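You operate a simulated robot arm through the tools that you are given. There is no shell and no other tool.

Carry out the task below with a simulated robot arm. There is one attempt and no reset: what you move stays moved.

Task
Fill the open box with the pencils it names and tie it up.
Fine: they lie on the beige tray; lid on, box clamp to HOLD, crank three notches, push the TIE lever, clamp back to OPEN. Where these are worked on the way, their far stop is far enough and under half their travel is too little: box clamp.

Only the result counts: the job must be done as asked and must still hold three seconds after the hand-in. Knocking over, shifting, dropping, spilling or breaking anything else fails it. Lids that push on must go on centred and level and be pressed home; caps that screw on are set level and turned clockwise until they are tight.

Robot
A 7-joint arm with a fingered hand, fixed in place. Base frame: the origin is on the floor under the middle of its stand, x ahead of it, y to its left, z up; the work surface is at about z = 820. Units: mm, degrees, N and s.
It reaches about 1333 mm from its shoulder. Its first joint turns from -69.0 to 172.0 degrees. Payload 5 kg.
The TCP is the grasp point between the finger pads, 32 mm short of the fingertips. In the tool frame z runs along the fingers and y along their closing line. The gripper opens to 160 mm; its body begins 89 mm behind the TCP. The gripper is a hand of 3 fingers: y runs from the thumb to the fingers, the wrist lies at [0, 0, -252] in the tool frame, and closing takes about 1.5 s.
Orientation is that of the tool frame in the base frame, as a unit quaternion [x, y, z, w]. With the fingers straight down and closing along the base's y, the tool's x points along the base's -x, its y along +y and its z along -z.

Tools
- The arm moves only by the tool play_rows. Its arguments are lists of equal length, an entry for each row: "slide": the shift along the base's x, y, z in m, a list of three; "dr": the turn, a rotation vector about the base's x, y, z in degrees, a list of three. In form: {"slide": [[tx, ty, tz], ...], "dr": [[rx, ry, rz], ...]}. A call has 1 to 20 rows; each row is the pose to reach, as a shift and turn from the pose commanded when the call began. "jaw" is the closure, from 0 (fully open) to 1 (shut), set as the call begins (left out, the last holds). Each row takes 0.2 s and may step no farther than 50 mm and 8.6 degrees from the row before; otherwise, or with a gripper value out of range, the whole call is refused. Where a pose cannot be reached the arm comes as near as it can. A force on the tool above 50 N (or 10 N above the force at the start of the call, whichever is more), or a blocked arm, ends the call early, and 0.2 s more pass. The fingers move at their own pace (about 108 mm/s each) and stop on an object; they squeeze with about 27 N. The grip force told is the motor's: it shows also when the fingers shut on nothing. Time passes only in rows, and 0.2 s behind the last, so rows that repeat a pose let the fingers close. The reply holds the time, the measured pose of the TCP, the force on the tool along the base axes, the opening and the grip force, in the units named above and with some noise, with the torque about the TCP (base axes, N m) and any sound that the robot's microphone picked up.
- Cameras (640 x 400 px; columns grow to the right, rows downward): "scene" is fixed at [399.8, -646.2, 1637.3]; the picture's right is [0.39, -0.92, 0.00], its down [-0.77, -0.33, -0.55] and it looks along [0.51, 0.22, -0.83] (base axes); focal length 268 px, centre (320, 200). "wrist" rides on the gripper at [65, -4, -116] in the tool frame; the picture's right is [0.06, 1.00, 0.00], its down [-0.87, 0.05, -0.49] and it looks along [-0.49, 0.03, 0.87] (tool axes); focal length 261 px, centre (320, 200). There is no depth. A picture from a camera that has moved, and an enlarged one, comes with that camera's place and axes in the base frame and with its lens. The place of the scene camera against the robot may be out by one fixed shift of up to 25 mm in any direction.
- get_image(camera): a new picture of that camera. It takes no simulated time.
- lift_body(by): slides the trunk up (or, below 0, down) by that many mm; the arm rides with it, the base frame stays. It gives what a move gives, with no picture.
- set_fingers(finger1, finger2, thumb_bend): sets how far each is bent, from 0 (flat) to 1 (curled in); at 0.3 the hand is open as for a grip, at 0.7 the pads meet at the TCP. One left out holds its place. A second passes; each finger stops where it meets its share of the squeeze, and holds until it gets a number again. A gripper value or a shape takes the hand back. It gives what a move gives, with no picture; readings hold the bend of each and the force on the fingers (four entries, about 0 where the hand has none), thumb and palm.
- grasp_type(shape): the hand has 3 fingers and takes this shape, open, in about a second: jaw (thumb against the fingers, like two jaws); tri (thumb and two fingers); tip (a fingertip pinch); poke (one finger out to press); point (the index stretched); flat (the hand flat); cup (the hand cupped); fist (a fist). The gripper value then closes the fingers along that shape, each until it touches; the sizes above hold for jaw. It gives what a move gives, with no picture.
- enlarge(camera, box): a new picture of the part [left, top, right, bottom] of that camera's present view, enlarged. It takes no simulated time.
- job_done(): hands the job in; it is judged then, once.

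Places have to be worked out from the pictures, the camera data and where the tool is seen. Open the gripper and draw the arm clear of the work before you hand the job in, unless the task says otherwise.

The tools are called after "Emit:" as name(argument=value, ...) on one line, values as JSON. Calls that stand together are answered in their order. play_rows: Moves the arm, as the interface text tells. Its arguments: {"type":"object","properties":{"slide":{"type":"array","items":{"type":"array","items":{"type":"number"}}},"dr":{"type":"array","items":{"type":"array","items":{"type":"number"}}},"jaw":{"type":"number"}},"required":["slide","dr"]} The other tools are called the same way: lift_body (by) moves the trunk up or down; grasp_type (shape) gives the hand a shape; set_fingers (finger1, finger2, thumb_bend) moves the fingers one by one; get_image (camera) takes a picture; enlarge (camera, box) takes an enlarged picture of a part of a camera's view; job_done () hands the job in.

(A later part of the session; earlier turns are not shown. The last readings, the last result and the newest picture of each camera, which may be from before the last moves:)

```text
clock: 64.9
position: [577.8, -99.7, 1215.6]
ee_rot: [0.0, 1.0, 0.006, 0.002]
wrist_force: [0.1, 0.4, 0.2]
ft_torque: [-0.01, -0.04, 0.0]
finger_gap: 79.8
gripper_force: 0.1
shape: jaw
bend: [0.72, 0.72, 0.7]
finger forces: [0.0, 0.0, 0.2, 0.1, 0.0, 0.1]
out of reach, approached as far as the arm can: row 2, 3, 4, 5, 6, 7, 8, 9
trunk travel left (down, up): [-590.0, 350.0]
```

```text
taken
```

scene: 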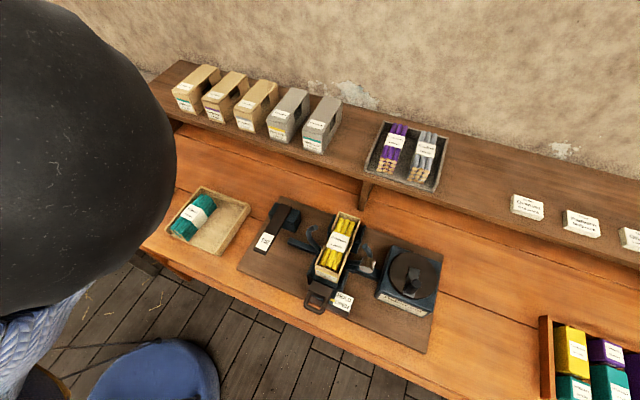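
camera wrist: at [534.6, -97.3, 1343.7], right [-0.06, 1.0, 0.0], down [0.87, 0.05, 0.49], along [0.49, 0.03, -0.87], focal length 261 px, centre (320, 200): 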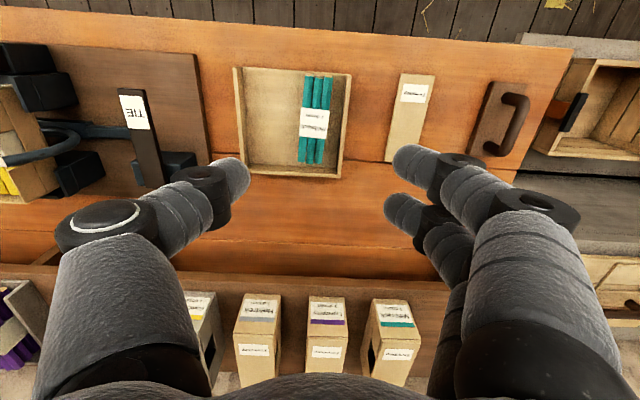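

The elbow swung right again as soon as the hand moved left with this fixed yaw, so the wrist's turn seems to be the limit. I go back to the comfortable spot and test turning the hand the other way (negative yaw).

Emit:
play_rows(slide=[[0.01, -0.02, 0.0], [0.02, -0.05, 0.0], [0.03, -0.08, 0.0], [0.04, -0.11, 0.0], [0.05, -0.11, 0.01]], dr=[[0, 0, 0], [0, 0, 0], [0, 0, 0], [0, 0, 0], [0, 0, 0]])

Emit:
play_rows(slide=[[0, 0, 0], [0, 0, 0], [0, 0, 0], [0, 0, 0], [0, 0, 0], [0, 0, 0], [0, 0, 0]], dr=[[0, 0, -8], [0, 0, -16], [0, 0, -24], [0, 0, -32], [0, 0, -40], [0, 0, -48], [0, 0, -48]])

Emit:
get_image(camera="scene")

```text
clock: 66.1
position: [630.5, -199.7, 1217.6]
ee_rot: [0.0, 1.0, 0.004, 0.0]
wrist_force: [0.3, -0.2, 0.3]
ft_torque: [-0.01, 0.03, -0.02]
finger_gap: 79.7
gripper_force: 0.0
shape: jaw
bend: [0.72, 0.72, 0.7]
finger forces: [0.1, 0.0, 0.0, 0.0, 0.0, 0.0]
trunk travel left (down, up): [-590.0, 350.0]
```

```text
clock: 67.7
position: [628.7, -199.6, 1216.8]
ee_rot: [0.407, 0.914, 0.003, 0.002]
wrist_force: [-0.6, 0.3, 0.4]
ft_torque: [0.01, -0.01, 0.01]
finger_gap: 79.5
gripper_force: 0.0
shape: jaw
bend: [0.72, 0.72, 0.7]
finger forces: [0.0, 0.0, 0.0, 0.0, 0.0, 0.0]
trunk travel left (down, up): [-590.0, 350.0]
```

```text
taken
```

scene: 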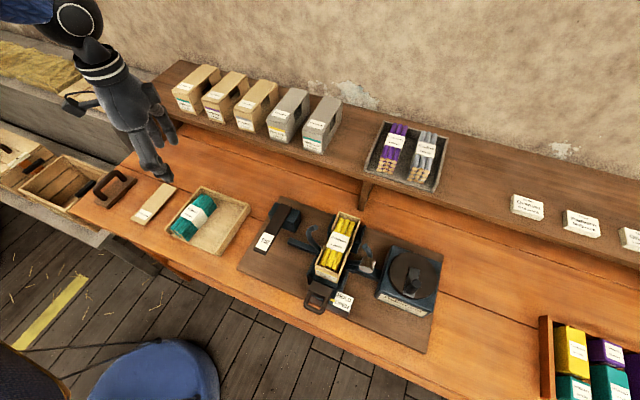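

Yaw -48° is fine and the elbow stays out of the way. With this yaw I move toward the lid.

Emit:
play_rows(slide=[[0.0, 0.04, 0.0], [0.0, 0.08, 0.0], [0.0, 0.12, 0.0], [0.0, 0.16, 0.0], [0, 0.2, 0.0], [0, 0.24, 0.0], [0.005, 0.27, 0.0], [0.01, 0.287, 0], [0.01, 0.287, 0]], dr=[[0, 0, 0], [0, 0, 0], [0, 0, 0], [0, 0, 0], [0, 0, 0], [0, 0, 0], [0, 0, 0], [0, 0, 0], [0, 0, 0]])

Emit:
get_image(camera="scene")

Emit:
get_image(camera="wrist")

```text
clock: 69.7
position: [599.5, -105.2, 1197.0]
ee_rot: [0.406, 0.914, 0.005, 0.001]
wrist_force: [-0.8, 0.1, -0.5]
ft_torque: [0.01, 0.02, -0.03]
finger_gap: 79.8
gripper_force: 0.1
shape: jaw
bend: [0.72, 0.72, 0.7]
finger forces: [0.0, 0.0, 0.1, 0.0, 0.0, 0.1]
out of reach, approached as far as the arm can: row 2, 3, 4, 5, 6, 7, 8, 9
trunk travel left (down, up): [-590.0, 350.0]
```

```text
taken
```

scene: 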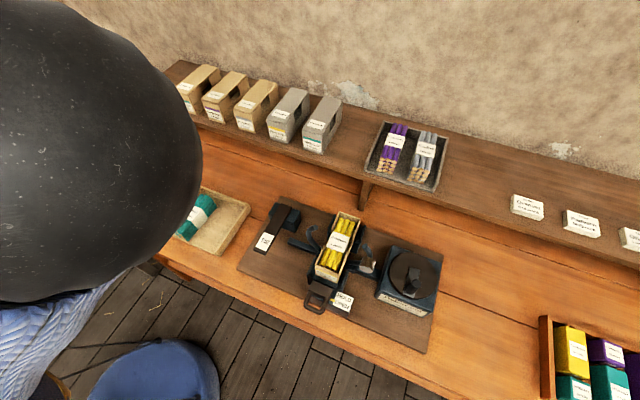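

```text
taken
camera wrist: at [552.6, -59.9, 1313.5], right [0.7, 0.71, 0.01], down [0.62, -0.61, 0.49], along [0.36, -0.34, -0.87], focal length 261 px, centre (320, 200)
```

wrist: 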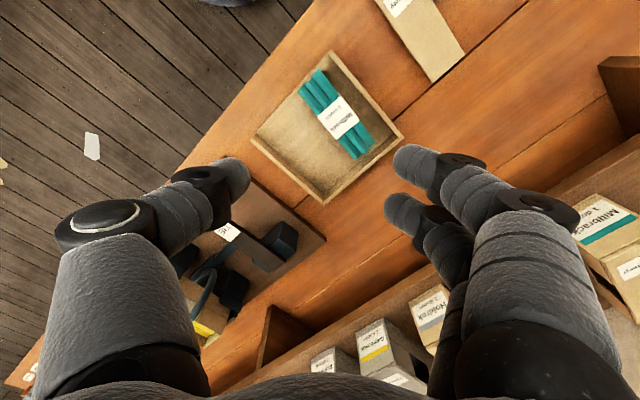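

The limit is independent of the hand's yaw, so I probe whether it depends on height relative to the trunk: I go back, restore zero yaw, raise the hand to z ≈ 1400 and try +y there.

Emit:
play_rows(slide=[[0.01, -0.02, 0.01], [0.02, -0.05, 0.02], [0.03, -0.08, 0.02], [0.03, -0.1, 0.02], [0.03, -0.1, 0.02], [0.03, -0.1, 0.02], [0.03, -0.1, 0.06], [0.03, -0.1, 0.1], [0.03, -0.1, 0.14], [0.03, -0.1, 0.18], [0.03, -0.1, 0.2]], dr=[[0, 0, 8], [0, 0, 16], [0, 0, 24], [0, 0, 32], [0, 0, 40], [0, 0, 48], [0, 0, 48], [0, 0, 48], [0, 0, 48], [0, 0, 48], [0, 0, 48]])

Emit:
play_rows(slide=[[0, 0.04, 0], [0, 0.08, 0], [0, 0.12, 0], [0, 0.16, 0], [0, 0.2, 0], [0, 0.24, 0], [0, 0.29, 0]], dr=[[0, 0, 0], [0, 0, 0], [0, 0, 0], [0, 0, 0], [0, 0, 0], [0, 0, 0], [0, 0, 0]])

Emit:
get_image(camera="scene")

```text
clock: 72.1
position: [594.6, -213.6, 1361.1]
ee_rot: [0.0, 1.0, 0.015, 0.01]
wrist_force: [0.4, -0.1, -0.2]
ft_torque: [0.0, -0.01, 0.01]
finger_gap: 79.8
gripper_force: 0.2
shape: jaw
bend: [0.72, 0.72, 0.7]
finger forces: [0.0, 0.1, 0.0, 0.0, 0.0, 0.1]
out of reach, approached as far as the arm can: row 9, 10, 11
trunk travel left (down, up): [-590.0, 350.0]
```

```text
clock: 73.7
position: [532.0, -102.4, 1308.1]
ee_rot: [0.0, 1.0, 0.014, 0.005]
wrist_force: [0.0, 0.1, 0.2]
ft_torque: [-0.05, -0.02, 0.01]
finger_gap: 79.7
gripper_force: 0.1
shape: jaw
bend: [0.72, 0.72, 0.7]
finger forces: [0.0, 0.0, 0.0, 0.1, 0.1, 0.0]
out of reach, approached as far as the arm can: row 1, 2, 3, 4, 5, 6, 7
trunk travel left (down, up): [-590.0, 350.0]
```

```text
taken
```

scene: 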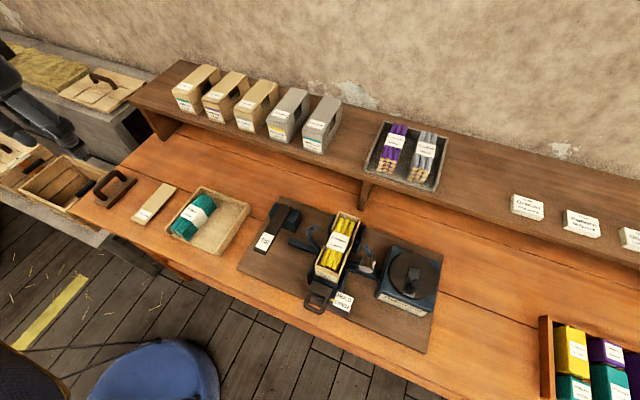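

I need to understand the arm's posture, so I'll use the wrist camera to look back at the robot: move to a free spot and tilt the hand so that the camera faces the robot's body.

Emit:
play_rows(slide=[[0.01, -0.04, 0.0], [0.02, -0.08, 0.0], [0.03, -0.12, 0.0], [0.04, -0.16, 0.0], [0.04, -0.2, 0.0], [0.04, -0.25, 0.0]], dr=[[0, 0, 0], [0, 0, 0], [0, 0, 0], [0, 0, 0], [0, 0, 0], [0, 0, 0]])

Emit:
play_rows(slide=[[-0.01, 0, 0.0], [-0.02, 0, 0.0], [-0.03, 0, 0.0], [-0.04, 0, 0.0], [-0.05, 0, 0.0], [-0.06, 0, 0.0], [-0.07, 0, 0.0], [-0.08, 0, 0.0]], dr=[[0, 8, 0], [0, 16, 0], [0, 24, 0], [0, 32, 0], [0, 40, 0], [0, 48, 0], [0, 56, 0], [0, 62, 0]])

Emit:
get_image(camera="wrist")

Emit:
get_image(camera="scene")

```text
clock: 75.1
position: [568.3, -359.6, 1301.1]
ee_rot: [-0.001, 1.0, 0.004, 0.001]
wrist_force: [-0.6, -1.1, -0.5]
ft_torque: [0.02, 0.0, 0.02]
finger_gap: 79.7
gripper_force: 0.0
shape: jaw
bend: [0.72, 0.72, 0.7]
finger forces: [0.1, 0.0, 0.0, 0.1, 0.0, 0.1]
trunk travel left (down, up): [-590.0, 350.0]
```

```text
clock: 76.9
position: [366.8, -239.0, 1155.8]
ee_rot: [0.008, 0.864, 0.014, -0.504]
wrist_force: [-0.3, -0.4, 0.5]
ft_torque: [0.04, 0.02, 0.06]
finger_gap: 79.9
gripper_force: 0.1
shape: jaw
bend: [0.72, 0.72, 0.7]
finger forces: [0.0, 0.1, 0.0, 0.0, 0.1, 0.0]
out of reach, approached as far as the arm can: row 2, 3, 4, 5, 6, 7, 8
trunk travel left (down, up): [-590.0, 350.0]
```

```text
taken
camera wrist: at [435.0, -245.5, 1268.0], right [0.0, 1.0, 0.07], down [0.86, 0.04, -0.51], along [-0.52, 0.06, -0.85], focal length 261 px, centre (320, 200)
```

wrist: 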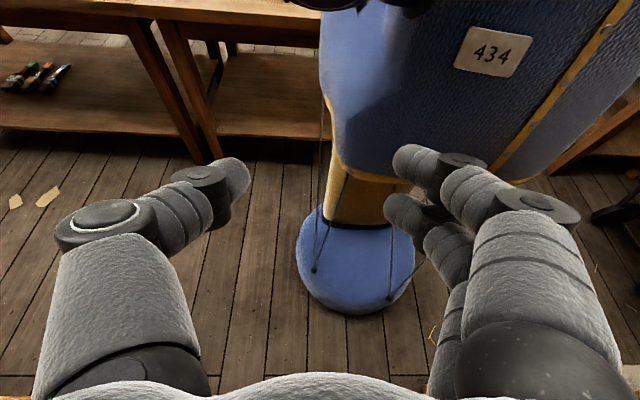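

```text
taken
```

scene: 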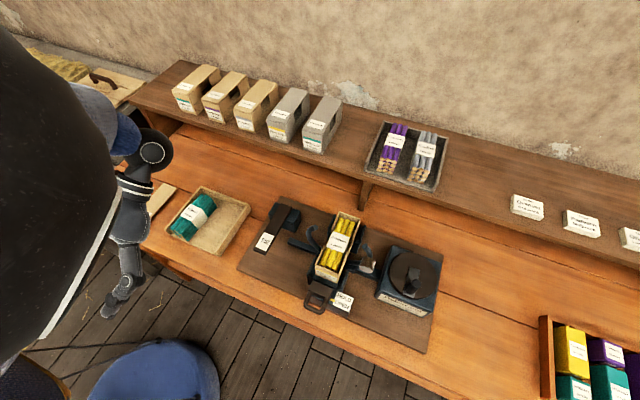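

Now I can see the robot: it is a right arm with its shoulder near (30, -230, 1140), so the lid on the left lies across its body. I return to an upright hand near the tray and test rolling the hand (fingers pointing to the left) so the wrist stays on the reachable side.

Emit:
play_rows(slide=[[0.03, 0.005, 0.01], [0.06, 0.01, 0.02], [0.09, 0.015, 0.03], [0.12, 0.02, 0.04], [0.15, 0.02, 0.04], [0.18, 0.02, 0.04], [0.21, 0.02, 0.04], [0.24, 0.02, 0.04], [0.26, 0.02, 0.04]], dr=[[0, -8, 0], [0, -16, 0], [0, -24, 0], [0, -32, 0], [0, -40, 0], [0, -48, 0], [0, -56, 0], [0, -60.5, 0], [0, -60.5, 0]])

Emit:
play_rows(slide=[[0, 0.03, -0.002], [0, 0.06, -0.008], [0, 0.09, -0.018], [0, 0.12, -0.03], [0, 0.15, -0.05], [0, 0.17, -0.07], [0, 0.17, -0.07]], dr=[[7.5, 0, 0], [15, 0, 0], [22.5, 0, 0], [30, 0, 0], [37.5, 0, 0], [45, 0, 0], [45, 0, 0]])

Emit:
get_image(camera="wrist")

Emit:
get_image(camera="scene")

```text
clock: 78.9
position: [625.7, -238.6, 1197.2]
ee_rot: [0.0, 1.0, 0.004, -0.013]
wrist_force: [-0.7, -0.1, 0.0]
ft_torque: [0.01, -0.02, 0.0]
finger_gap: 79.8
gripper_force: 0.0
shape: jaw
bend: [0.72, 0.72, 0.7]
finger forces: [0.0, 0.0, 0.1, 0.0, 0.0, 0.0]
out of reach, approached as far as the arm can: row 1, 2
trunk travel left (down, up): [-590.0, 350.0]
```

```text
clock: 80.5
position: [625.1, -65.3, 1125.1]
ee_rot: [-0.005, 0.923, 0.386, -0.01]
wrist_force: [0.5, 1.0, 0.8]
ft_torque: [-0.01, -0.02, 0.02]
finger_gap: 79.4
gripper_force: 0.0
shape: jaw
bend: [0.72, 0.72, 0.7]
finger forces: [0.1, 0.0, 0.1, 0.0, 0.0, 0.1]
trunk travel left (down, up): [-590.0, 350.0]
```

```text
taken
camera wrist: at [561.6, -150.7, 1205.0], right [-0.06, 0.7, 0.71], down [0.88, -0.3, 0.37], along [0.47, 0.65, -0.6], focal length 261 px, centre (320, 200)
```

wrist: 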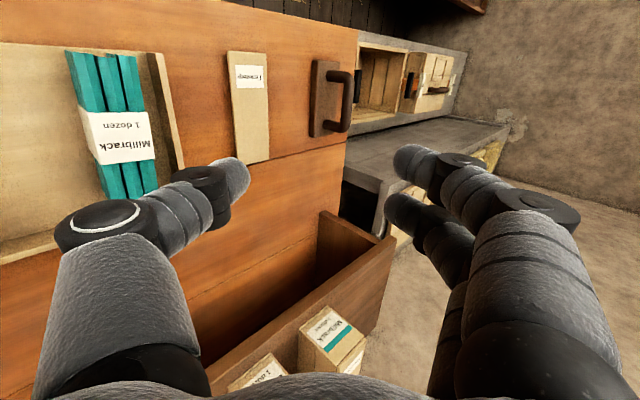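

```text
taken
```

scene: 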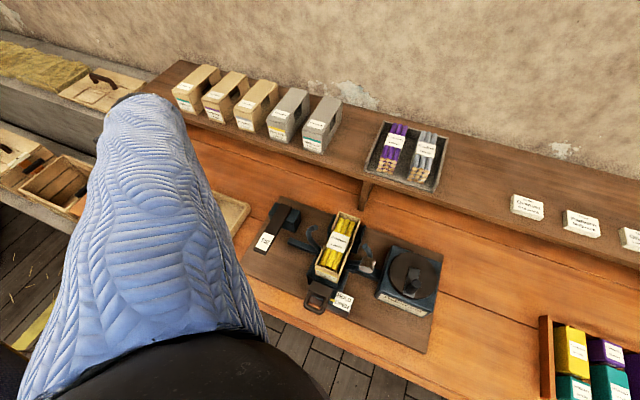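

Rolling works: the TCP moved left to y ≈ -65 with the wrist staying at -243. I continue left toward y ≈ 87 in this rolled posture.

Emit:
play_rows(slide=[[0, 0.03, 0], [0, 0.06, 0], [0, 0.09, 0], [0.005, 0.12, 0], [0.01, 0.15, 0], [0.015, 0.152, 0]], dr=[[0, 0, 0], [0, 0, 0], [0, 0, 0], [0, 0, 0], [0, 0, 0], [0, 0, 0]])

Emit:
get_image(camera="scene")

```text
clock: 81.9
position: [638.3, 84.8, 1125.4]
ee_rot: [-0.005, 0.923, 0.386, -0.01]
wrist_force: [-0.1, 0.3, 0.0]
ft_torque: [0.01, -0.02, 0.03]
finger_gap: 79.8
gripper_force: 0.1
shape: jaw
bend: [0.72, 0.72, 0.7]
finger forces: [0.0, 0.0, 0.0, 0.0, 0.0, 0.0]
trunk travel left (down, up): [-590.0, 350.0]
```

```text
taken
```

scene: 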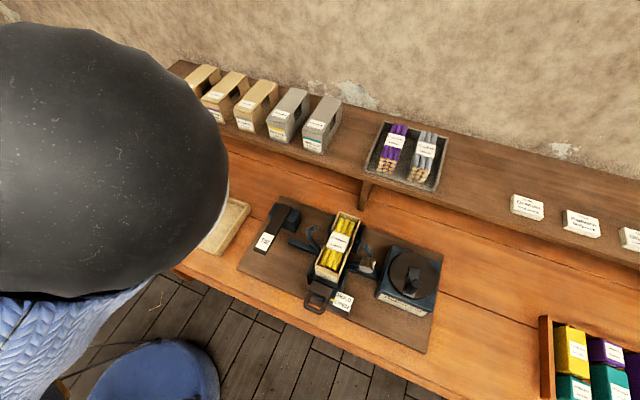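

The rolled hand reaches (638, 85). Now I try unrolling it gradually while staying above the lid to see how far upright it can get.

Emit:
play_rows(slide=[[0, 0, 0], [0, 0, 0], [0, 0, 0], [0, 0, 0], [0, 0, 0], [0, 0, 0], [0, 0, 0]], dr=[[-7.5, 0, 0], [-15, 0, 0], [-22.5, 0, 0], [-30, 0, 0], [-37.5, 0, 0], [-45, 0, 0], [-45, 0, 0]])

Emit:
get_image(camera="scene")

```text
clock: 83.5
position: [605.5, -72.4, 1121.2]
ee_rot: [0.0, 0.999, 0.031, -0.01]
wrist_force: [-0.7, 1.3, 0.1]
ft_torque: [-0.01, -0.01, 0.0]
finger_gap: 79.8
gripper_force: 0.0
shape: jaw
bend: [0.72, 0.72, 0.7]
finger forces: [0.0, 0.0, 0.0, 0.0, 0.0, 0.0]
out of reach, approached as far as the arm can: row 2, 3, 4, 5, 6, 7
trunk travel left (down, up): [-590.0, 350.0]
```

```text
taken
```

scene: 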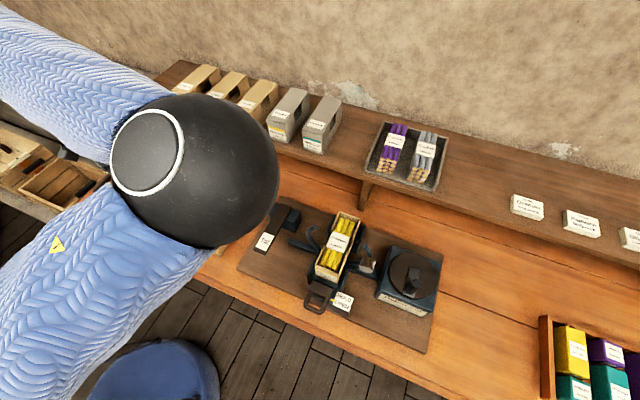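

With trunk near its start height the elbow-up posture at high z hits the shoulder's upper limit, forcing the elbow out. I'll return to the start-like pose (elbow up), descend there first, and then move left at lower height.

Emit:
play_rows(slide=[[0.01, -0.03, 0.02], [0.02, -0.07, 0.04], [0.03, -0.11, 0.07], [0.03, -0.13, 0.1], [0.03, -0.135, 0.11], [0.03, -0.135, 0.11]], dr=[[-1, 0, 0], [-2, 0, 0], [-3, 0, 0], [-3.6, -1, 0], [-3.6, -1.2, 0], [-3.6, -1.2, 0]])

Emit:
get_image(camera="scene")

Emit:
play_rows(slide=[[0, 0, -0.03], [0, 0, -0.06], [0, 0, -0.09], [0, 0, -0.12], [0, 0, -0.15], [0, 0, -0.18], [0, 0, -0.2]], dr=[[0, 0, 0], [0, 0, 0], [0, 0, 0], [0, 0, 0], [0, 0, 0], [0, 0, 0], [0, 0, 0]])

Emit:
get_image(camera="scene")

```text
refused: row 3 steps farther than a row can; nothing moved
```

```text
taken
```

scene: 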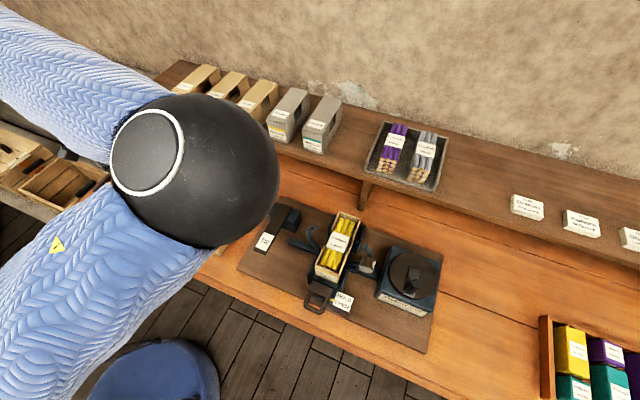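

```text
clock: 85.1
position: [599.3, -82.4, 929.1]
ee_rot: [-0.001, 0.999, 0.033, -0.01]
wrist_force: [-0.1, 0.1, 0.0]
ft_torque: [-0.03, -0.01, 0.02]
finger_gap: 80.0
gripper_force: 0.1
shape: jaw
bend: [0.72, 0.72, 0.7]
finger forces: [0.1, 0.1, 0.0, 0.0, 0.1, 0.0]
out of reach, approached as far as the arm can: row 7
trunk travel left (down, up): [-590.0, 350.0]
```

```text
taken
```

scene: 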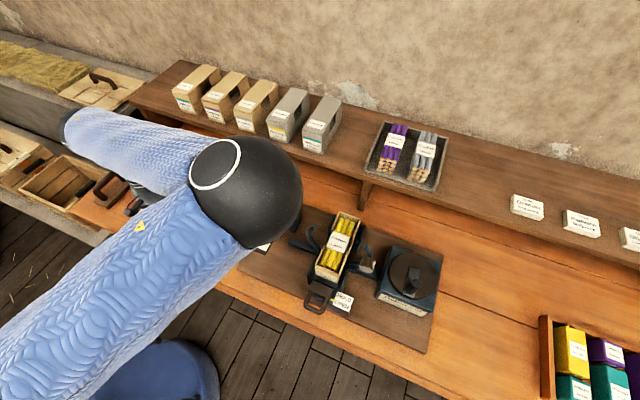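

That second command ran from the side posture, leaving the hand 14 mm above the teal bundle with no contact. I move straight up first, then back toward the start-like pose in small steps.

Emit:
play_rows(slide=[[0, 0, 0.04], [0, 0, 0.08], [0, 0, 0.12], [0, 0, 0.16], [0.005, -0.02, 0.2], [0.01, -0.05, 0.235], [0.015, -0.08, 0.265], [0.02, -0.1, 0.29], [0.03, -0.12, 0.295], [0.03, -0.12, 0.295]], dr=[[0, 0, 0], [0, 0, 0], [0, 0, 0], [0, 0, 0], [-1, 0, 0], [-2, -0.5, 0], [-3, -1, 0], [-3.8, -1.2, 0], [-3.8, -1.2, 0], [-3.8, -1.2, 0]])

Emit:
get_image(camera="scene")

```text
clock: 87.3
position: [627.8, -201.4, 1221.9]
ee_rot: [0.0, 1.0, -0.002, 0.001]
wrist_force: [-0.3, 0.3, 0.0]
ft_torque: [-0.02, 0.0, -0.01]
finger_gap: 80.4
gripper_force: 0.1
shape: jaw
bend: [0.72, 0.72, 0.7]
finger forces: [0.1, 0.0, 0.1, 0.0, 0.0, 0.1]
trunk travel left (down, up): [-590.0, 350.0]
```

```text
taken
```

scene: 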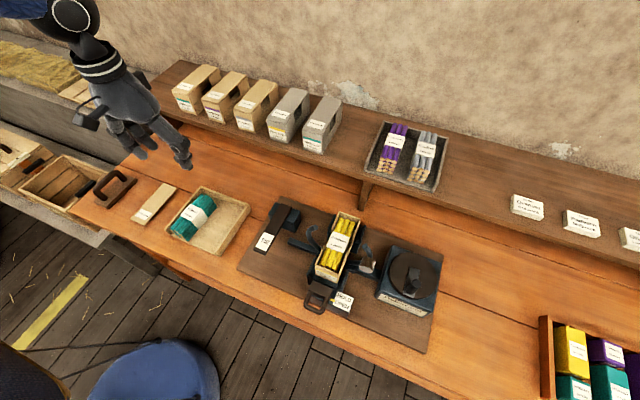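

The elbow is up again. I now descend straight here to z ≈ 1090 and check whether the elbow stays up.

Emit:
play_rows(slide=[[0, 0, -0.03], [0, 0, -0.06], [0, 0, -0.09], [0, 0, -0.12], [0, 0, -0.13]], dr=[[0, 0, 0], [0, 0, 0], [0, 0, 0], [0, 0, 0], [0, 0, 0]])

Emit:
get_image(camera="scene")

```text
clock: 88.5
position: [629.1, -203.5, 1090.9]
ee_rot: [0.0, 1.0, -0.002, 0.001]
wrist_force: [-1.3, 0.1, 0.1]
ft_torque: [0.02, -0.02, 0.0]
finger_gap: 79.8
gripper_force: 0.0
shape: jaw
bend: [0.72, 0.72, 0.7]
finger forces: [0.0, 0.0, 0.1, 0.0, 0.1, 0.0]
trunk travel left (down, up): [-590.0, 350.0]
```

```text
taken
```

scene: 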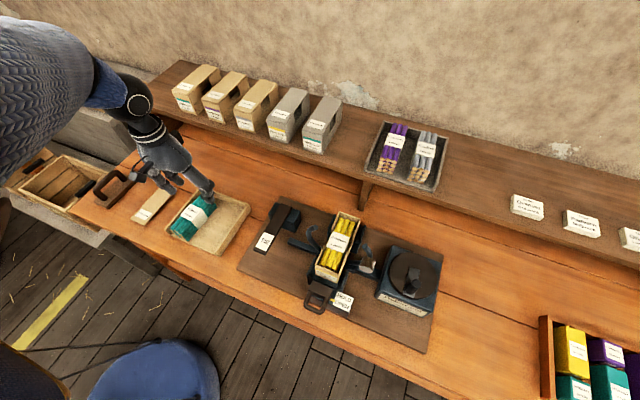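

The images show why: the upper arm can't swing further inward, so with an upright hand the wrist can't go left of about y ≈ -75, while a hand rolled 45° reaches the lid. I'll look at the lid closely with the rolled hand and test the "poke" shape; first I repeat the rolled approach above the lid.

Emit:
play_rows(slide=[[0, 0.03, 0.0], [0, 0.06, 0.0], [0, 0.09, 0.0], [0, 0.12, 0.0], [0, 0.15, 0.0], [0, 0.18, 0.0], [0, 0.21, 0.0], [0.003, 0.24, 0.0], [0.006, 0.27, 0.0], [0.01, 0.288, 0]], dr=[[7.5, 0, 0], [15, 0, 0], [22.5, 0, 0], [30, 0, 0], [37.5, 0, 0], [45, 0, 0], [48, 0, 0], [50, 0, 0], [50, 0, 0], [50, 0, 0]])

Emit:
get_image(camera="wrist")

Emit:
enlarge(camera="wrist", box=[180, 20, 420, 180])

```text
clock: 90.7
position: [642.7, 83.7, 1093.2]
ee_rot: [0.002, 0.907, 0.421, 0.002]
wrist_force: [0.0, -0.1, -0.5]
ft_torque: [-0.02, 0.02, 0.01]
finger_gap: 80.1
gripper_force: 0.1
shape: jaw
bend: [0.72, 0.72, 0.7]
finger forces: [0.1, 0.0, 0.0, 0.0, 0.0, 0.0]
trunk travel left (down, up): [-590.0, 350.0]
```

```text
taken
camera wrist: at [576.9, -7.2, 1164.1], right [-0.06, 0.64, 0.76], down [0.87, -0.34, 0.36], along [0.49, 0.68, -0.54], focal length 261 px, centre (320, 200)
```

wrist: 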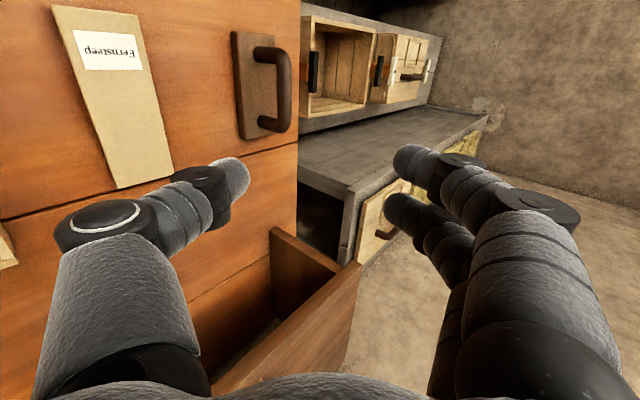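

```text
2.50 times, centred on (300, 100) of wrist
camera zoom: at [576.9, -7.2, 1164.1], right [-0.06, 0.64, 0.76], down [0.87, -0.34, 0.36], along [0.49, 0.68, -0.54], focal length 652 px, centre (370, 450)
```

zoom: 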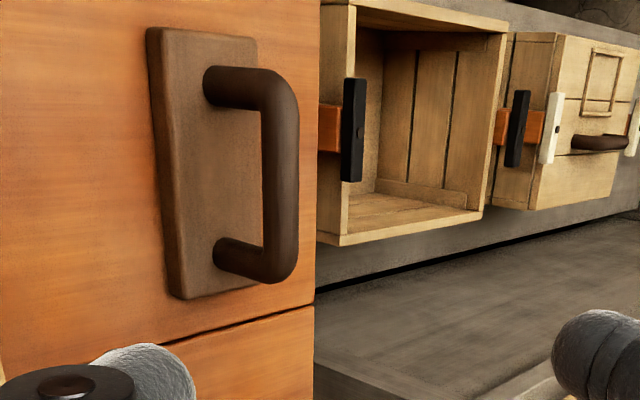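

The rolled hand reaches over the lid. I zoom in on the lid itself to judge its thickness and its distance from the table's front edge.

Emit:
enlarge(camera="wrist", box=[30, 0, 230, 200])

Emit:
enlarge(camera="wrist", box=[60, 100, 220, 200])

Emit:
enlarge(camera="scene", box=[60, 140, 240, 260])

```text
2.00 times, centred on (130, 100) of wrist
camera zoom: at [576.9, -7.2, 1164.1], right [-0.06, 0.64, 0.76], down [0.87, -0.34, 0.36], along [0.49, 0.68, -0.54], focal length 521 px, centre (700, 400)
```

zoom: 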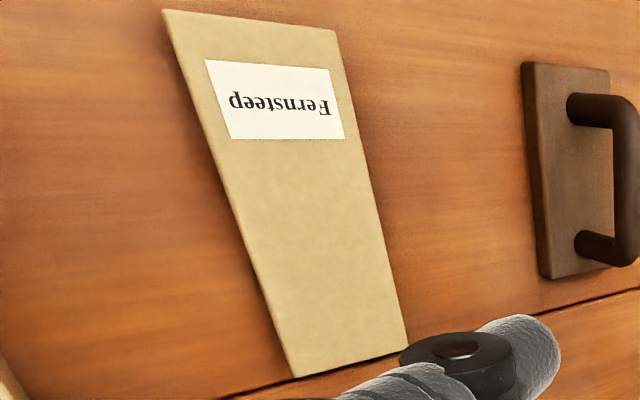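

```text
4.00 times, centred on (140, 150) of wrist
camera zoom: at [576.9, -7.2, 1164.1], right [-0.06, 0.64, 0.76], down [0.87, -0.34, 0.36], along [0.49, 0.68, -0.54], focal length 1043 px, centre (1040, 400)
```

zoom: 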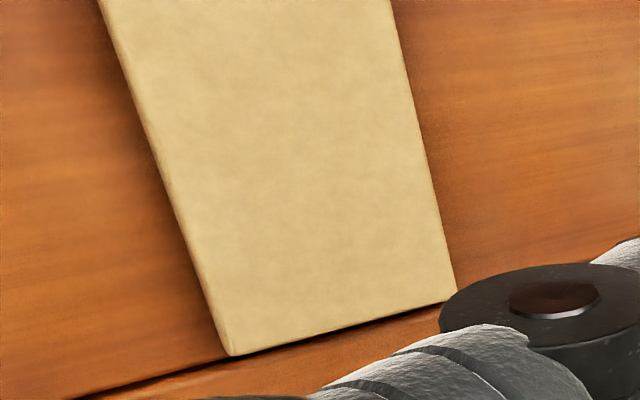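

```text
3.33 times, centred on (150, 200) of scene
camera zoom: at [399.8, -646.2, 1637.3], right [0.39, -0.92, 0.0], down [-0.77, -0.33, -0.55], along [0.51, 0.22, -0.83], focal length 893 px, centre (887, 200)
```

zoom: 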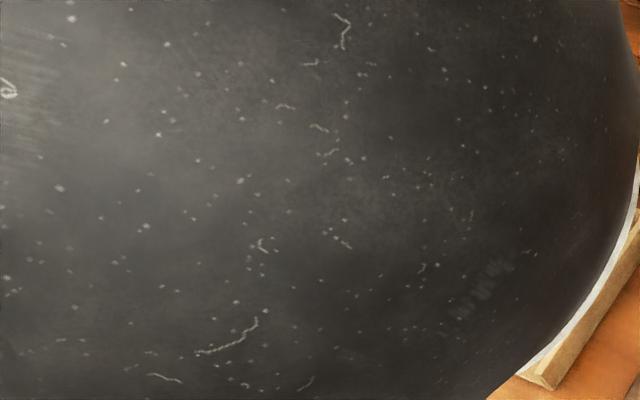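

The lid is a thin plate (about 4–5 mm). My idea is to press a fingertip on it, drag it until it overhangs the table's front edge, and pinch it there. I test the "poke" shape here at a safe height to see its geometry.

Emit:
grasp_type(shape="poke")

Emit:
get_image(camera="wrist")

Emit:
grasp_type(shape="point")

Emit:
get_image(camera="wrist")

Emit:
grasp_type(shape="flat")

Emit:
get_image(camera="wrist")

Emit:
grasp_type(shape="fist")

Emit:
get_image(camera="wrist")

```text
clock: 91.6
position: [641.8, 83.4, 1092.5]
ee_rot: [0.0, 0.907, 0.422, 0.001]
wrist_force: [-0.7, -0.2, 0.3]
ft_torque: [0.05, -0.03, 0.0]
finger_gap: 0.1
gripper_force: 0.0
shape: poke
bend: [1.0, 1.0, 0.46]
finger forces: [0.0, 0.0, 0.0, 0.0, 0.0, 0.0]
trunk travel left (down, up): [-590.0, 350.0]
```

```text
taken
camera wrist: at [576.4, -6.9, 1164.4], right [-0.06, 0.64, 0.76], down [0.87, -0.34, 0.36], along [0.49, 0.68, -0.54], focal length 261 px, centre (320, 200)
```

wrist: 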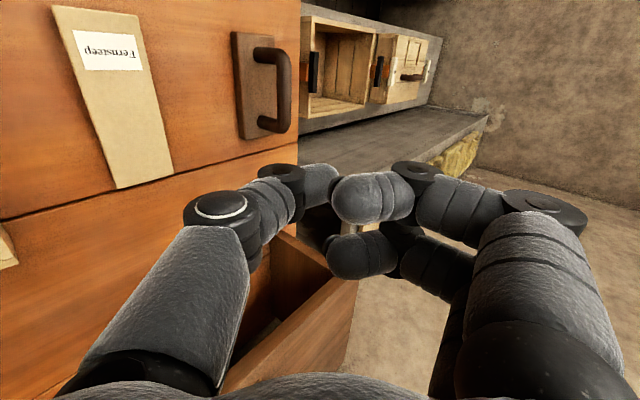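

```text
clock: 92.5
position: [641.4, 83.6, 1093.8]
ee_rot: [0.001, 0.907, 0.421, 0.001]
wrist_force: [0.4, 0.4, 1.1]
ft_torque: [0.01, -0.02, -0.02]
finger_gap: 0.0
gripper_force: 0.1
shape: point
bend: [0.35, 1.0, 0.43]
finger forces: [0.0, 0.1, 0.0, 0.0, 0.0, 0.1]
trunk travel left (down, up): [-590.0, 350.0]
```

```text
taken
camera wrist: at [576.4, -6.9, 1164.4], right [-0.06, 0.64, 0.76], down [0.87, -0.34, 0.36], along [0.49, 0.68, -0.54], focal length 261 px, centre (320, 200)
```

wrist: 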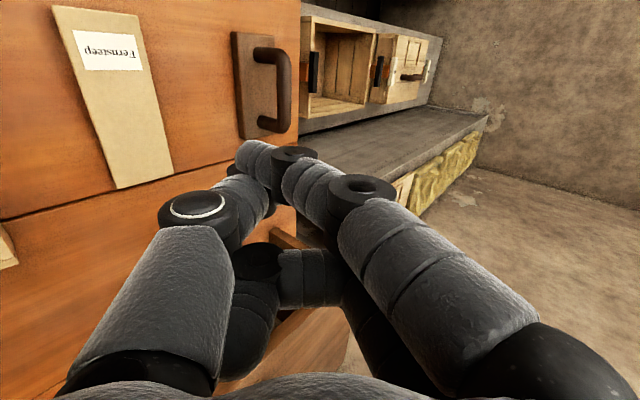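

```text
clock: 93.4
position: [641.8, 83.8, 1093.5]
ee_rot: [0.001, 0.907, 0.421, 0.0]
wrist_force: [0.4, 0.4, -0.5]
ft_torque: [0.01, -0.02, -0.01]
finger_gap: 152.6
gripper_force: 0.1
shape: flat
bend: [0.32, 1.0, 0.22]
finger forces: [0.0, 0.0, 0.1, 0.1, 0.0, 0.1]
trunk travel left (down, up): [-590.0, 350.0]
```

```text
taken
camera wrist: at [576.4, -6.9, 1164.4], right [-0.06, 0.64, 0.76], down [0.87, -0.34, 0.36], along [0.49, 0.68, -0.54], focal length 261 px, centre (320, 200)
```

wrist: 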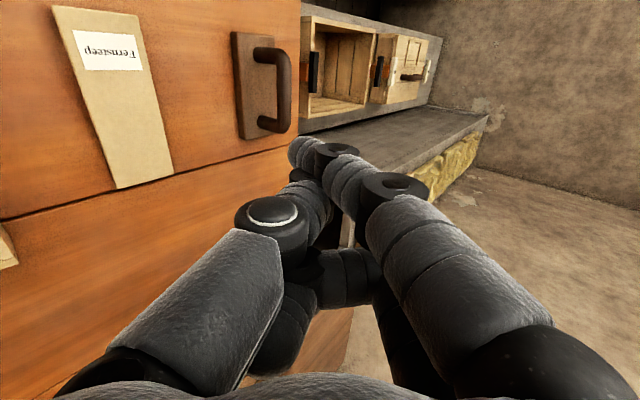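

```text
clock: 94.3
position: [641.7, 82.6, 1093.6]
ee_rot: [0.001, 0.907, 0.422, 0.0]
wrist_force: [-0.1, 0.2, -0.2]
ft_torque: [-0.01, 0.0, 0.0]
finger_gap: 0.1
gripper_force: 0.1
shape: fist
bend: [0.67, 1.0, 0.56]
finger forces: [0.0, 0.1, 0.1, 0.0, 0.1, 0.0]
trunk travel left (down, up): [-590.0, 350.0]
```

```text
taken
camera wrist: at [576.4, -6.9, 1164.4], right [-0.06, 0.64, 0.76], down [0.87, -0.34, 0.36], along [0.49, 0.68, -0.54], focal length 261 px, centre (320, 200)
```

wrist: 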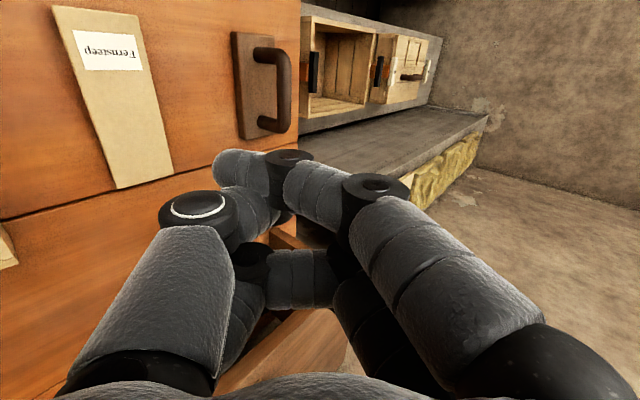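

These shapes tangle the fingers somewhat; I return to the open jaw shape and verify it's clean.

Emit:
grasp_type(shape="jaw")

Emit:
get_image(camera="wrist")

```text
clock: 95.2
position: [642.3, 83.5, 1093.4]
ee_rot: [0.001, 0.907, 0.422, 0.001]
wrist_force: [0.0, -0.3, 0.1]
ft_torque: [0.03, 0.03, 0.03]
finger_gap: 27.8
gripper_force: 0.0
shape: jaw
bend: [0.63, 0.3, 0.49]
finger forces: [0.0, 0.1, 0.0, 0.0, 0.1, 0.1]
trunk travel left (down, up): [-590.0, 350.0]
```

```text
taken
camera wrist: at [576.4, -6.9, 1164.4], right [-0.06, 0.64, 0.76], down [0.87, -0.34, 0.36], along [0.49, 0.68, -0.54], focal length 261 px, centre (320, 200)
```

wrist: 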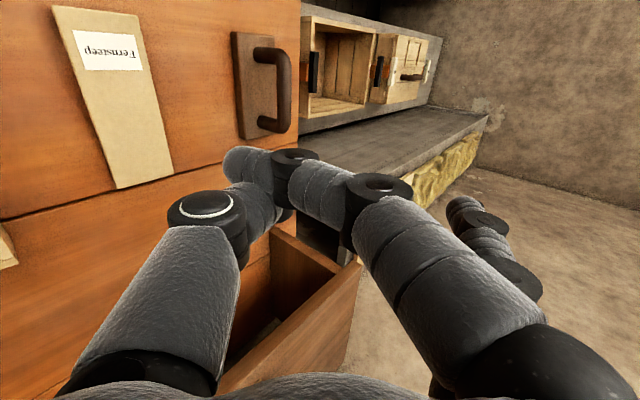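

Finger 1 and the thumb are hooked over each other. I curl finger 1 fully to unhook it, then open the thumb.

Emit:
set_fingers(finger1=1.0, finger2=0.3)

Emit:
get_image(camera="wrist")

```text
clock: 96.2
position: [642.7, 83.4, 1093.3]
ee_rot: [0.001, 0.907, 0.421, 0.002]
wrist_force: [0.5, -0.5, 0.6]
ft_torque: [0.01, -0.01, 0.04]
finger_gap: 24.0
gripper_force: 0.0
shape: fingers
bend: [0.58, 0.3, 0.49]
finger forces: [0.0, 0.1, 0.0, 0.1, 0.0, 0.0]
trunk travel left (down, up): [-590.0, 350.0]
```

```text
taken
camera wrist: at [576.4, -6.7, 1164.4], right [-0.06, 0.64, 0.76], down [0.87, -0.34, 0.36], along [0.49, 0.68, -0.54], focal length 261 px, centre (320, 200)
```

wrist: 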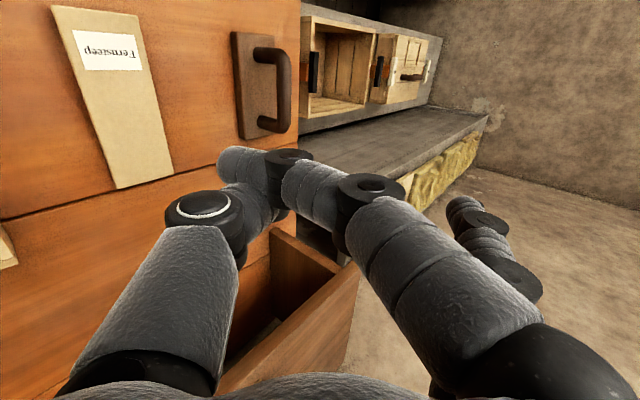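

They're interlocked like hooks: the thumb should curl further in while finger 1 straightens. I command that.

Emit:
set_fingers(finger1=0.1, finger2=0.3, thumb_bend=1.0)

Emit:
get_image(camera="wrist")

```text
clock: 97.2
position: [641.9, 83.4, 1094.0]
ee_rot: [0.0, 0.907, 0.421, 0.001]
wrist_force: [-0.6, -0.6, 0.1]
ft_torque: [0.0, 0.02, 0.03]
finger_gap: 25.2
gripper_force: 0.1
shape: fingers
bend: [0.91, 0.3, 0.93]
finger forces: [0.0, 0.0, 0.0, 0.1, 0.0, 0.0]
trunk travel left (down, up): [-590.0, 350.0]
```

```text
taken
camera wrist: at [576.4, -6.8, 1164.4], right [-0.06, 0.64, 0.76], down [0.87, -0.34, 0.36], along [0.49, 0.68, -0.54], focal length 261 px, centre (320, 200)
```

wrist: 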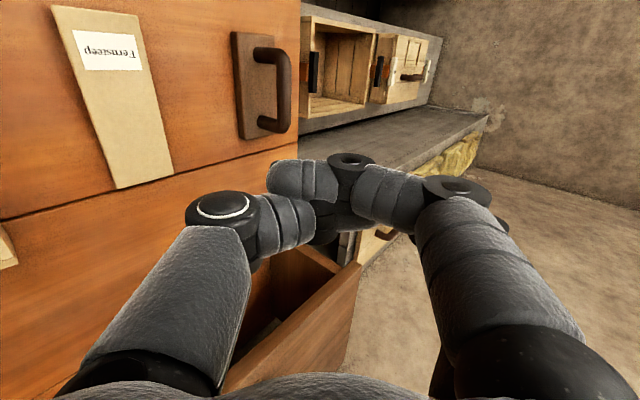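

I enlarge the wrist view to understand how finger 1 and the thumb are caught.

Emit:
enlarge(camera="wrist", box=[170, 120, 530, 320])

```text
1.78 times, centred on (350, 220) of wrist
camera zoom: at [576.4, -6.8, 1164.4], right [-0.06, 0.64, 0.76], down [0.87, -0.34, 0.36], along [0.49, 0.68, -0.54], focal length 463 px, centre (267, 164)
```

zoom: 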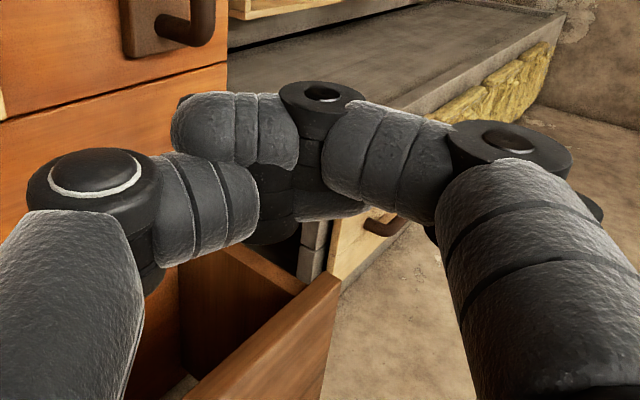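

Finger 1's tip lies across the thumb's middle link. I try the opposite motion: curl finger 1 fully while straightening the thumb.

Emit:
set_fingers(finger1=1.0, thumb_bend=0.0)

Emit:
enlarge(camera="wrist", box=[130, 100, 530, 350])

```text
clock: 98.2
position: [642.6, 82.8, 1093.1]
ee_rot: [0.0, 0.907, 0.421, 0.001]
wrist_force: [0.3, -0.4, 0.7]
ft_torque: [-0.03, -0.01, 0.01]
finger_gap: 26.7
gripper_force: 0.0
shape: fingers
bend: [0.8, 0.3, 0.56]
finger forces: [0.0, 0.0, 0.1, 0.0, 0.1, 0.1]
trunk travel left (down, up): [-590.0, 350.0]
```

```text
1.60 times, centred on (330, 225) of wrist
camera zoom: at [576.4, -6.7, 1164.4], right [-0.06, 0.64, 0.76], down [0.87, -0.34, 0.36], along [0.49, 0.68, -0.54], focal length 417 px, centre (304, 160)
```

zoom: 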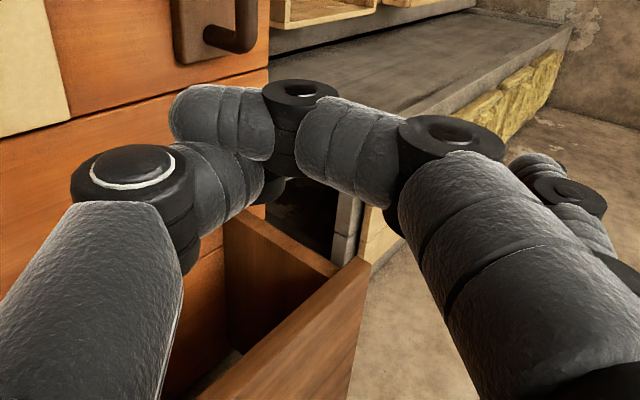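

Finger 1 lies on the outside of the thumb, so it should stretch straight while the thumb curls in beneath it. I use the "point" shape (index stretched) and then curl only the thumb.

Emit:
grasp_type(shape="point")

Emit:
set_fingers(thumb_bend=1.0)

Emit:
enlarge(camera="wrist", box=[130, 100, 530, 350])

```text
clock: 99.1
position: [640.9, 82.5, 1093.2]
ee_rot: [0.001, 0.907, 0.421, 0.003]
wrist_force: [0.4, -0.3, 0.0]
ft_torque: [-0.02, 0.05, 0.04]
finger_gap: 152.4
gripper_force: 0.1
shape: point
bend: [0.44, 0.8, 0.48]
finger forces: [0.0, 0.0, 0.1, 0.1, 0.1, 0.0]
trunk travel left (down, up): [-590.0, 350.0]
```

```text
clock: 100.1
position: [641.7, 83.7, 1093.1]
ee_rot: [0.0, 0.907, 0.421, 0.001]
wrist_force: [-0.4, -0.2, -0.5]
ft_torque: [0.0, 0.0, 0.02]
finger_gap: 25.6
gripper_force: 0.0
shape: fingers
bend: [0.46, 0.82, 0.95]
finger forces: [0.0, 0.0, 0.0, 0.0, 0.0, 0.1]
trunk travel left (down, up): [-590.0, 350.0]
```

```text
1.60 times, centred on (330, 225) of wrist
camera zoom: at [576.4, -6.8, 1164.4], right [-0.06, 0.64, 0.76], down [0.87, -0.34, 0.36], along [0.49, 0.68, -0.54], focal length 417 px, centre (304, 160)
```

zoom: 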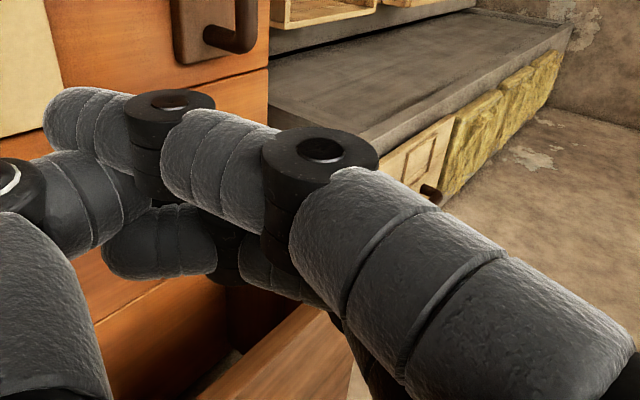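

Now, with the thumb curled, I straighten both fingers so they sweep outward over it.

Emit:
set_fingers(finger1=0.0, finger2=0.0)

Emit:
enlarge(camera="wrist", box=[60, 100, 540, 400])

```text
clock: 101.1
position: [641.5, 82.9, 1093.7]
ee_rot: [0.0, 0.907, 0.421, 0.002]
wrist_force: [0.6, 0.5, 0.5]
ft_torque: [0.04, -0.03, 0.01]
finger_gap: 25.0
gripper_force: 0.1
shape: fingers
bend: [0.91, 0.99, 0.96]
finger forces: [0.1, 0.0, 0.0, 0.0, 0.0, 0.1]
trunk travel left (down, up): [-590.0, 350.0]
```

```text
1.33 times, centred on (300, 250) of wrist
camera zoom: at [576.4, -6.8, 1164.4], right [-0.06, 0.64, 0.76], down [0.87, -0.34, 0.36], along [0.49, 0.68, -0.54], focal length 348 px, centre (347, 133)
```

zoom: 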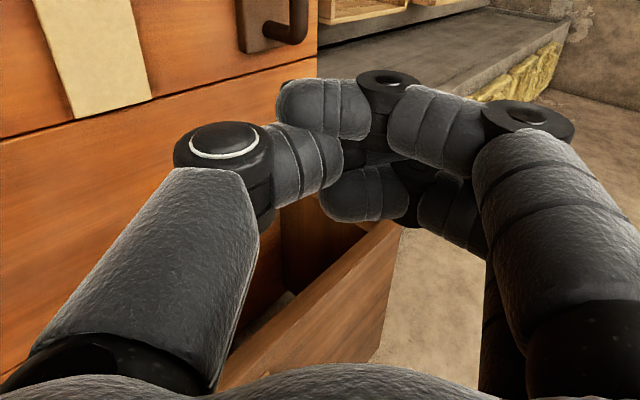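

Both fingers now hook the thumb from either side. The "poke" shape (fingers curled back, thumb half-straight) was clean before, so I try that.

Emit:
grasp_type(shape="poke")

Emit:
enlarge(camera="wrist", box=[60, 100, 600, 400])

```text
clock: 102.0
position: [642.6, 83.1, 1093.2]
ee_rot: [0.0, 0.907, 0.421, 0.001]
wrist_force: [-0.6, -0.5, -0.3]
ft_torque: [-0.02, 0.01, 0.01]
finger_gap: 0.0
gripper_force: 0.1
shape: poke
bend: [0.98, 1.0, 1.0]
finger forces: [0.0, 0.0, 0.0, 0.0, 0.0, 0.0]
trunk travel left (down, up): [-590.0, 350.0]
```

```text
1.19 times, centred on (330, 250) of wrist
camera zoom: at [576.4, -6.8, 1164.4], right [-0.06, 0.64, 0.76], down [0.87, -0.34, 0.36], along [0.49, 0.68, -0.54], focal length 309 px, centre (308, 141)
```

zoom: 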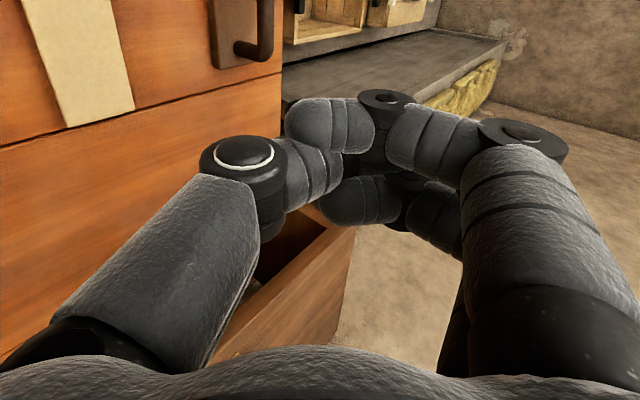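

The thumb is now fully curled inside. I call "point" again, so finger 1 stretches straight out beyond the curled thumb.

Emit:
grasp_type(shape="point")

Emit:
enlarge(camera="wrist", box=[0, 100, 600, 400])

```text
clock: 102.9
position: [641.8, 83.9, 1093.5]
ee_rot: [0.001, 0.907, 0.422, 0.001]
wrist_force: [0.2, -0.8, 0.2]
ft_torque: [0.01, -0.01, 0.0]
finger_gap: 152.5
gripper_force: 0.1
shape: point
bend: [0.43, 1.0, 0.47]
finger forces: [0.0, 0.0, 0.0, 0.0, 0.0, 0.1]
trunk travel left (down, up): [-590.0, 350.0]
```

```text
1.07 times, centred on (300, 250) of wrist (not enlarged: the box is as wide or as high as the picture)
camera zoom: at [576.4, -6.8, 1164.4], right [-0.06, 0.64, 0.76], down [0.87, -0.34, 0.36], along [0.49, 0.68, -0.54], focal length 278 px, centre (341, 147)
```

zoom: 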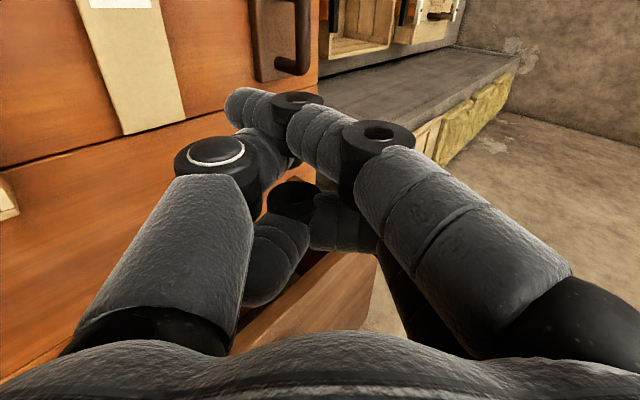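

In the "point" shape the gripper value may curl the thumb while the index stays stretched, which is just what is needed. I close the gripper value in this shape and look.

Emit:
play_rows(slide=[[0, 0, 0], [0, 0, 0], [0, 0, 0], [0, 0, 0], [0, 0, 0]], dr=[[0, 0, 0], [0, 0, 0], [0, 0, 0], [0, 0, 0], [0, 0, 0]], jaw=1.0)

Emit:
enlarge(camera="wrist", box=[0, 100, 600, 400])

```text
clock: 104.1
position: [641.4, 84.3, 1093.3]
ee_rot: [0.001, 0.907, 0.421, 0.002]
wrist_force: [0.4, -0.5, 0.2]
ft_torque: [-0.02, 0.0, 0.02]
finger_gap: 152.1
gripper_force: 0.0
shape: point
bend: [0.42, 1.0, 0.47]
finger forces: [0.0, 0.0, 0.0, 0.0, 0.0, 0.0]
trunk travel left (down, up): [-590.0, 350.0]
```

```text
1.07 times, centred on (300, 250) of wrist (not enlarged: the box is as wide or as high as the picture)
camera zoom: at [576.4, -6.8, 1164.4], right [-0.06, 0.64, 0.76], down [0.87, -0.34, 0.36], along [0.49, 0.68, -0.54], focal length 278 px, centre (341, 147)
```

zoom: 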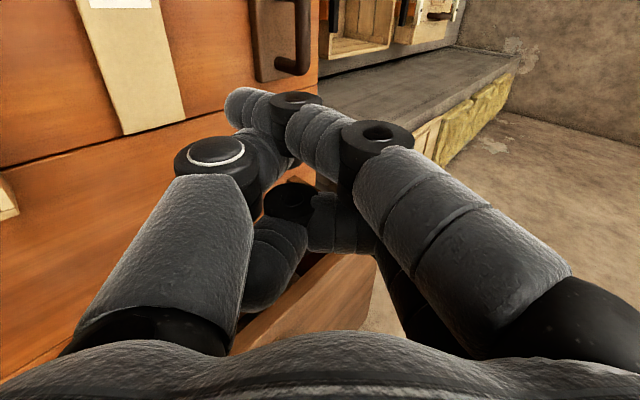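

Still caught. I'll move the hand to where the scene camera can see it close up, to understand the tangle from another angle; first the reverse of the approach path.

Emit:
play_rows(slide=[[-0.003, -0.03, 0.02], [-0.006, -0.06, 0.04], [-0.01, -0.09, 0.06], [-0.01, -0.12, 0.08], [-0.01, -0.15, 0.1], [-0.01, -0.18, 0.11], [-0.01, -0.21, 0.12], [-0.01, -0.24, 0.12], [-0.01, -0.27, 0.12], [-0.01, -0.3, 0.12], [-0.02, -0.34, 0.12], [-0.03, -0.38, 0.12], [-0.04, -0.42, 0.12], [-0.05, -0.46, 0.12], [-0.06, -0.5, 0.12], [-0.07, -0.53, 0.12]], dr=[[-5, 0, 0], [-10, 0, 0], [-15, 0, 0], [-20, 0, 0], [-25, 0, 0], [-30, 0, 0], [-35, 0, 0], [-40, 0, 0], [-45, 0, 0], [-50, 0, 0], [-50, 0, 0], [-50, 0, 0], [-50, 0, 0], [-50, 0, 0], [-50, 0, 0], [-50, 0, 0]])

Emit:
get_image(camera="scene")

```text
clock: 107.5
position: [569.7, -446.8, 1215.4]
ee_rot: [0.0, 1.0, -0.001, 0.001]
wrist_force: [0.7, 0.2, 0.0]
ft_torque: [0.02, 0.0, -0.02]
finger_gap: 152.2
gripper_force: 0.0
shape: point
bend: [0.38, 1.0, 0.46]
finger forces: [0.1, 0.0, 0.0, 0.0, 0.0, 0.0]
trunk travel left (down, up): [-590.0, 350.0]
```

```text
taken
```

scene: 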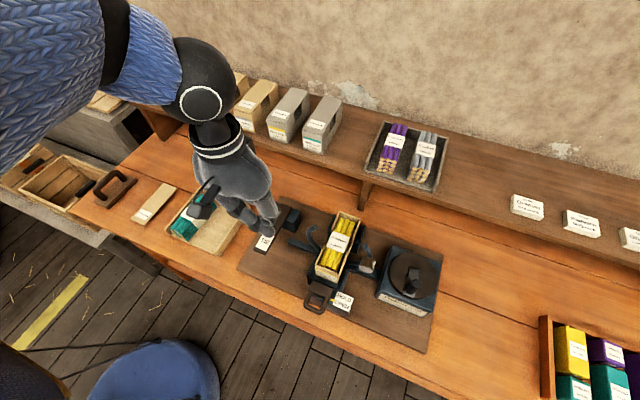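

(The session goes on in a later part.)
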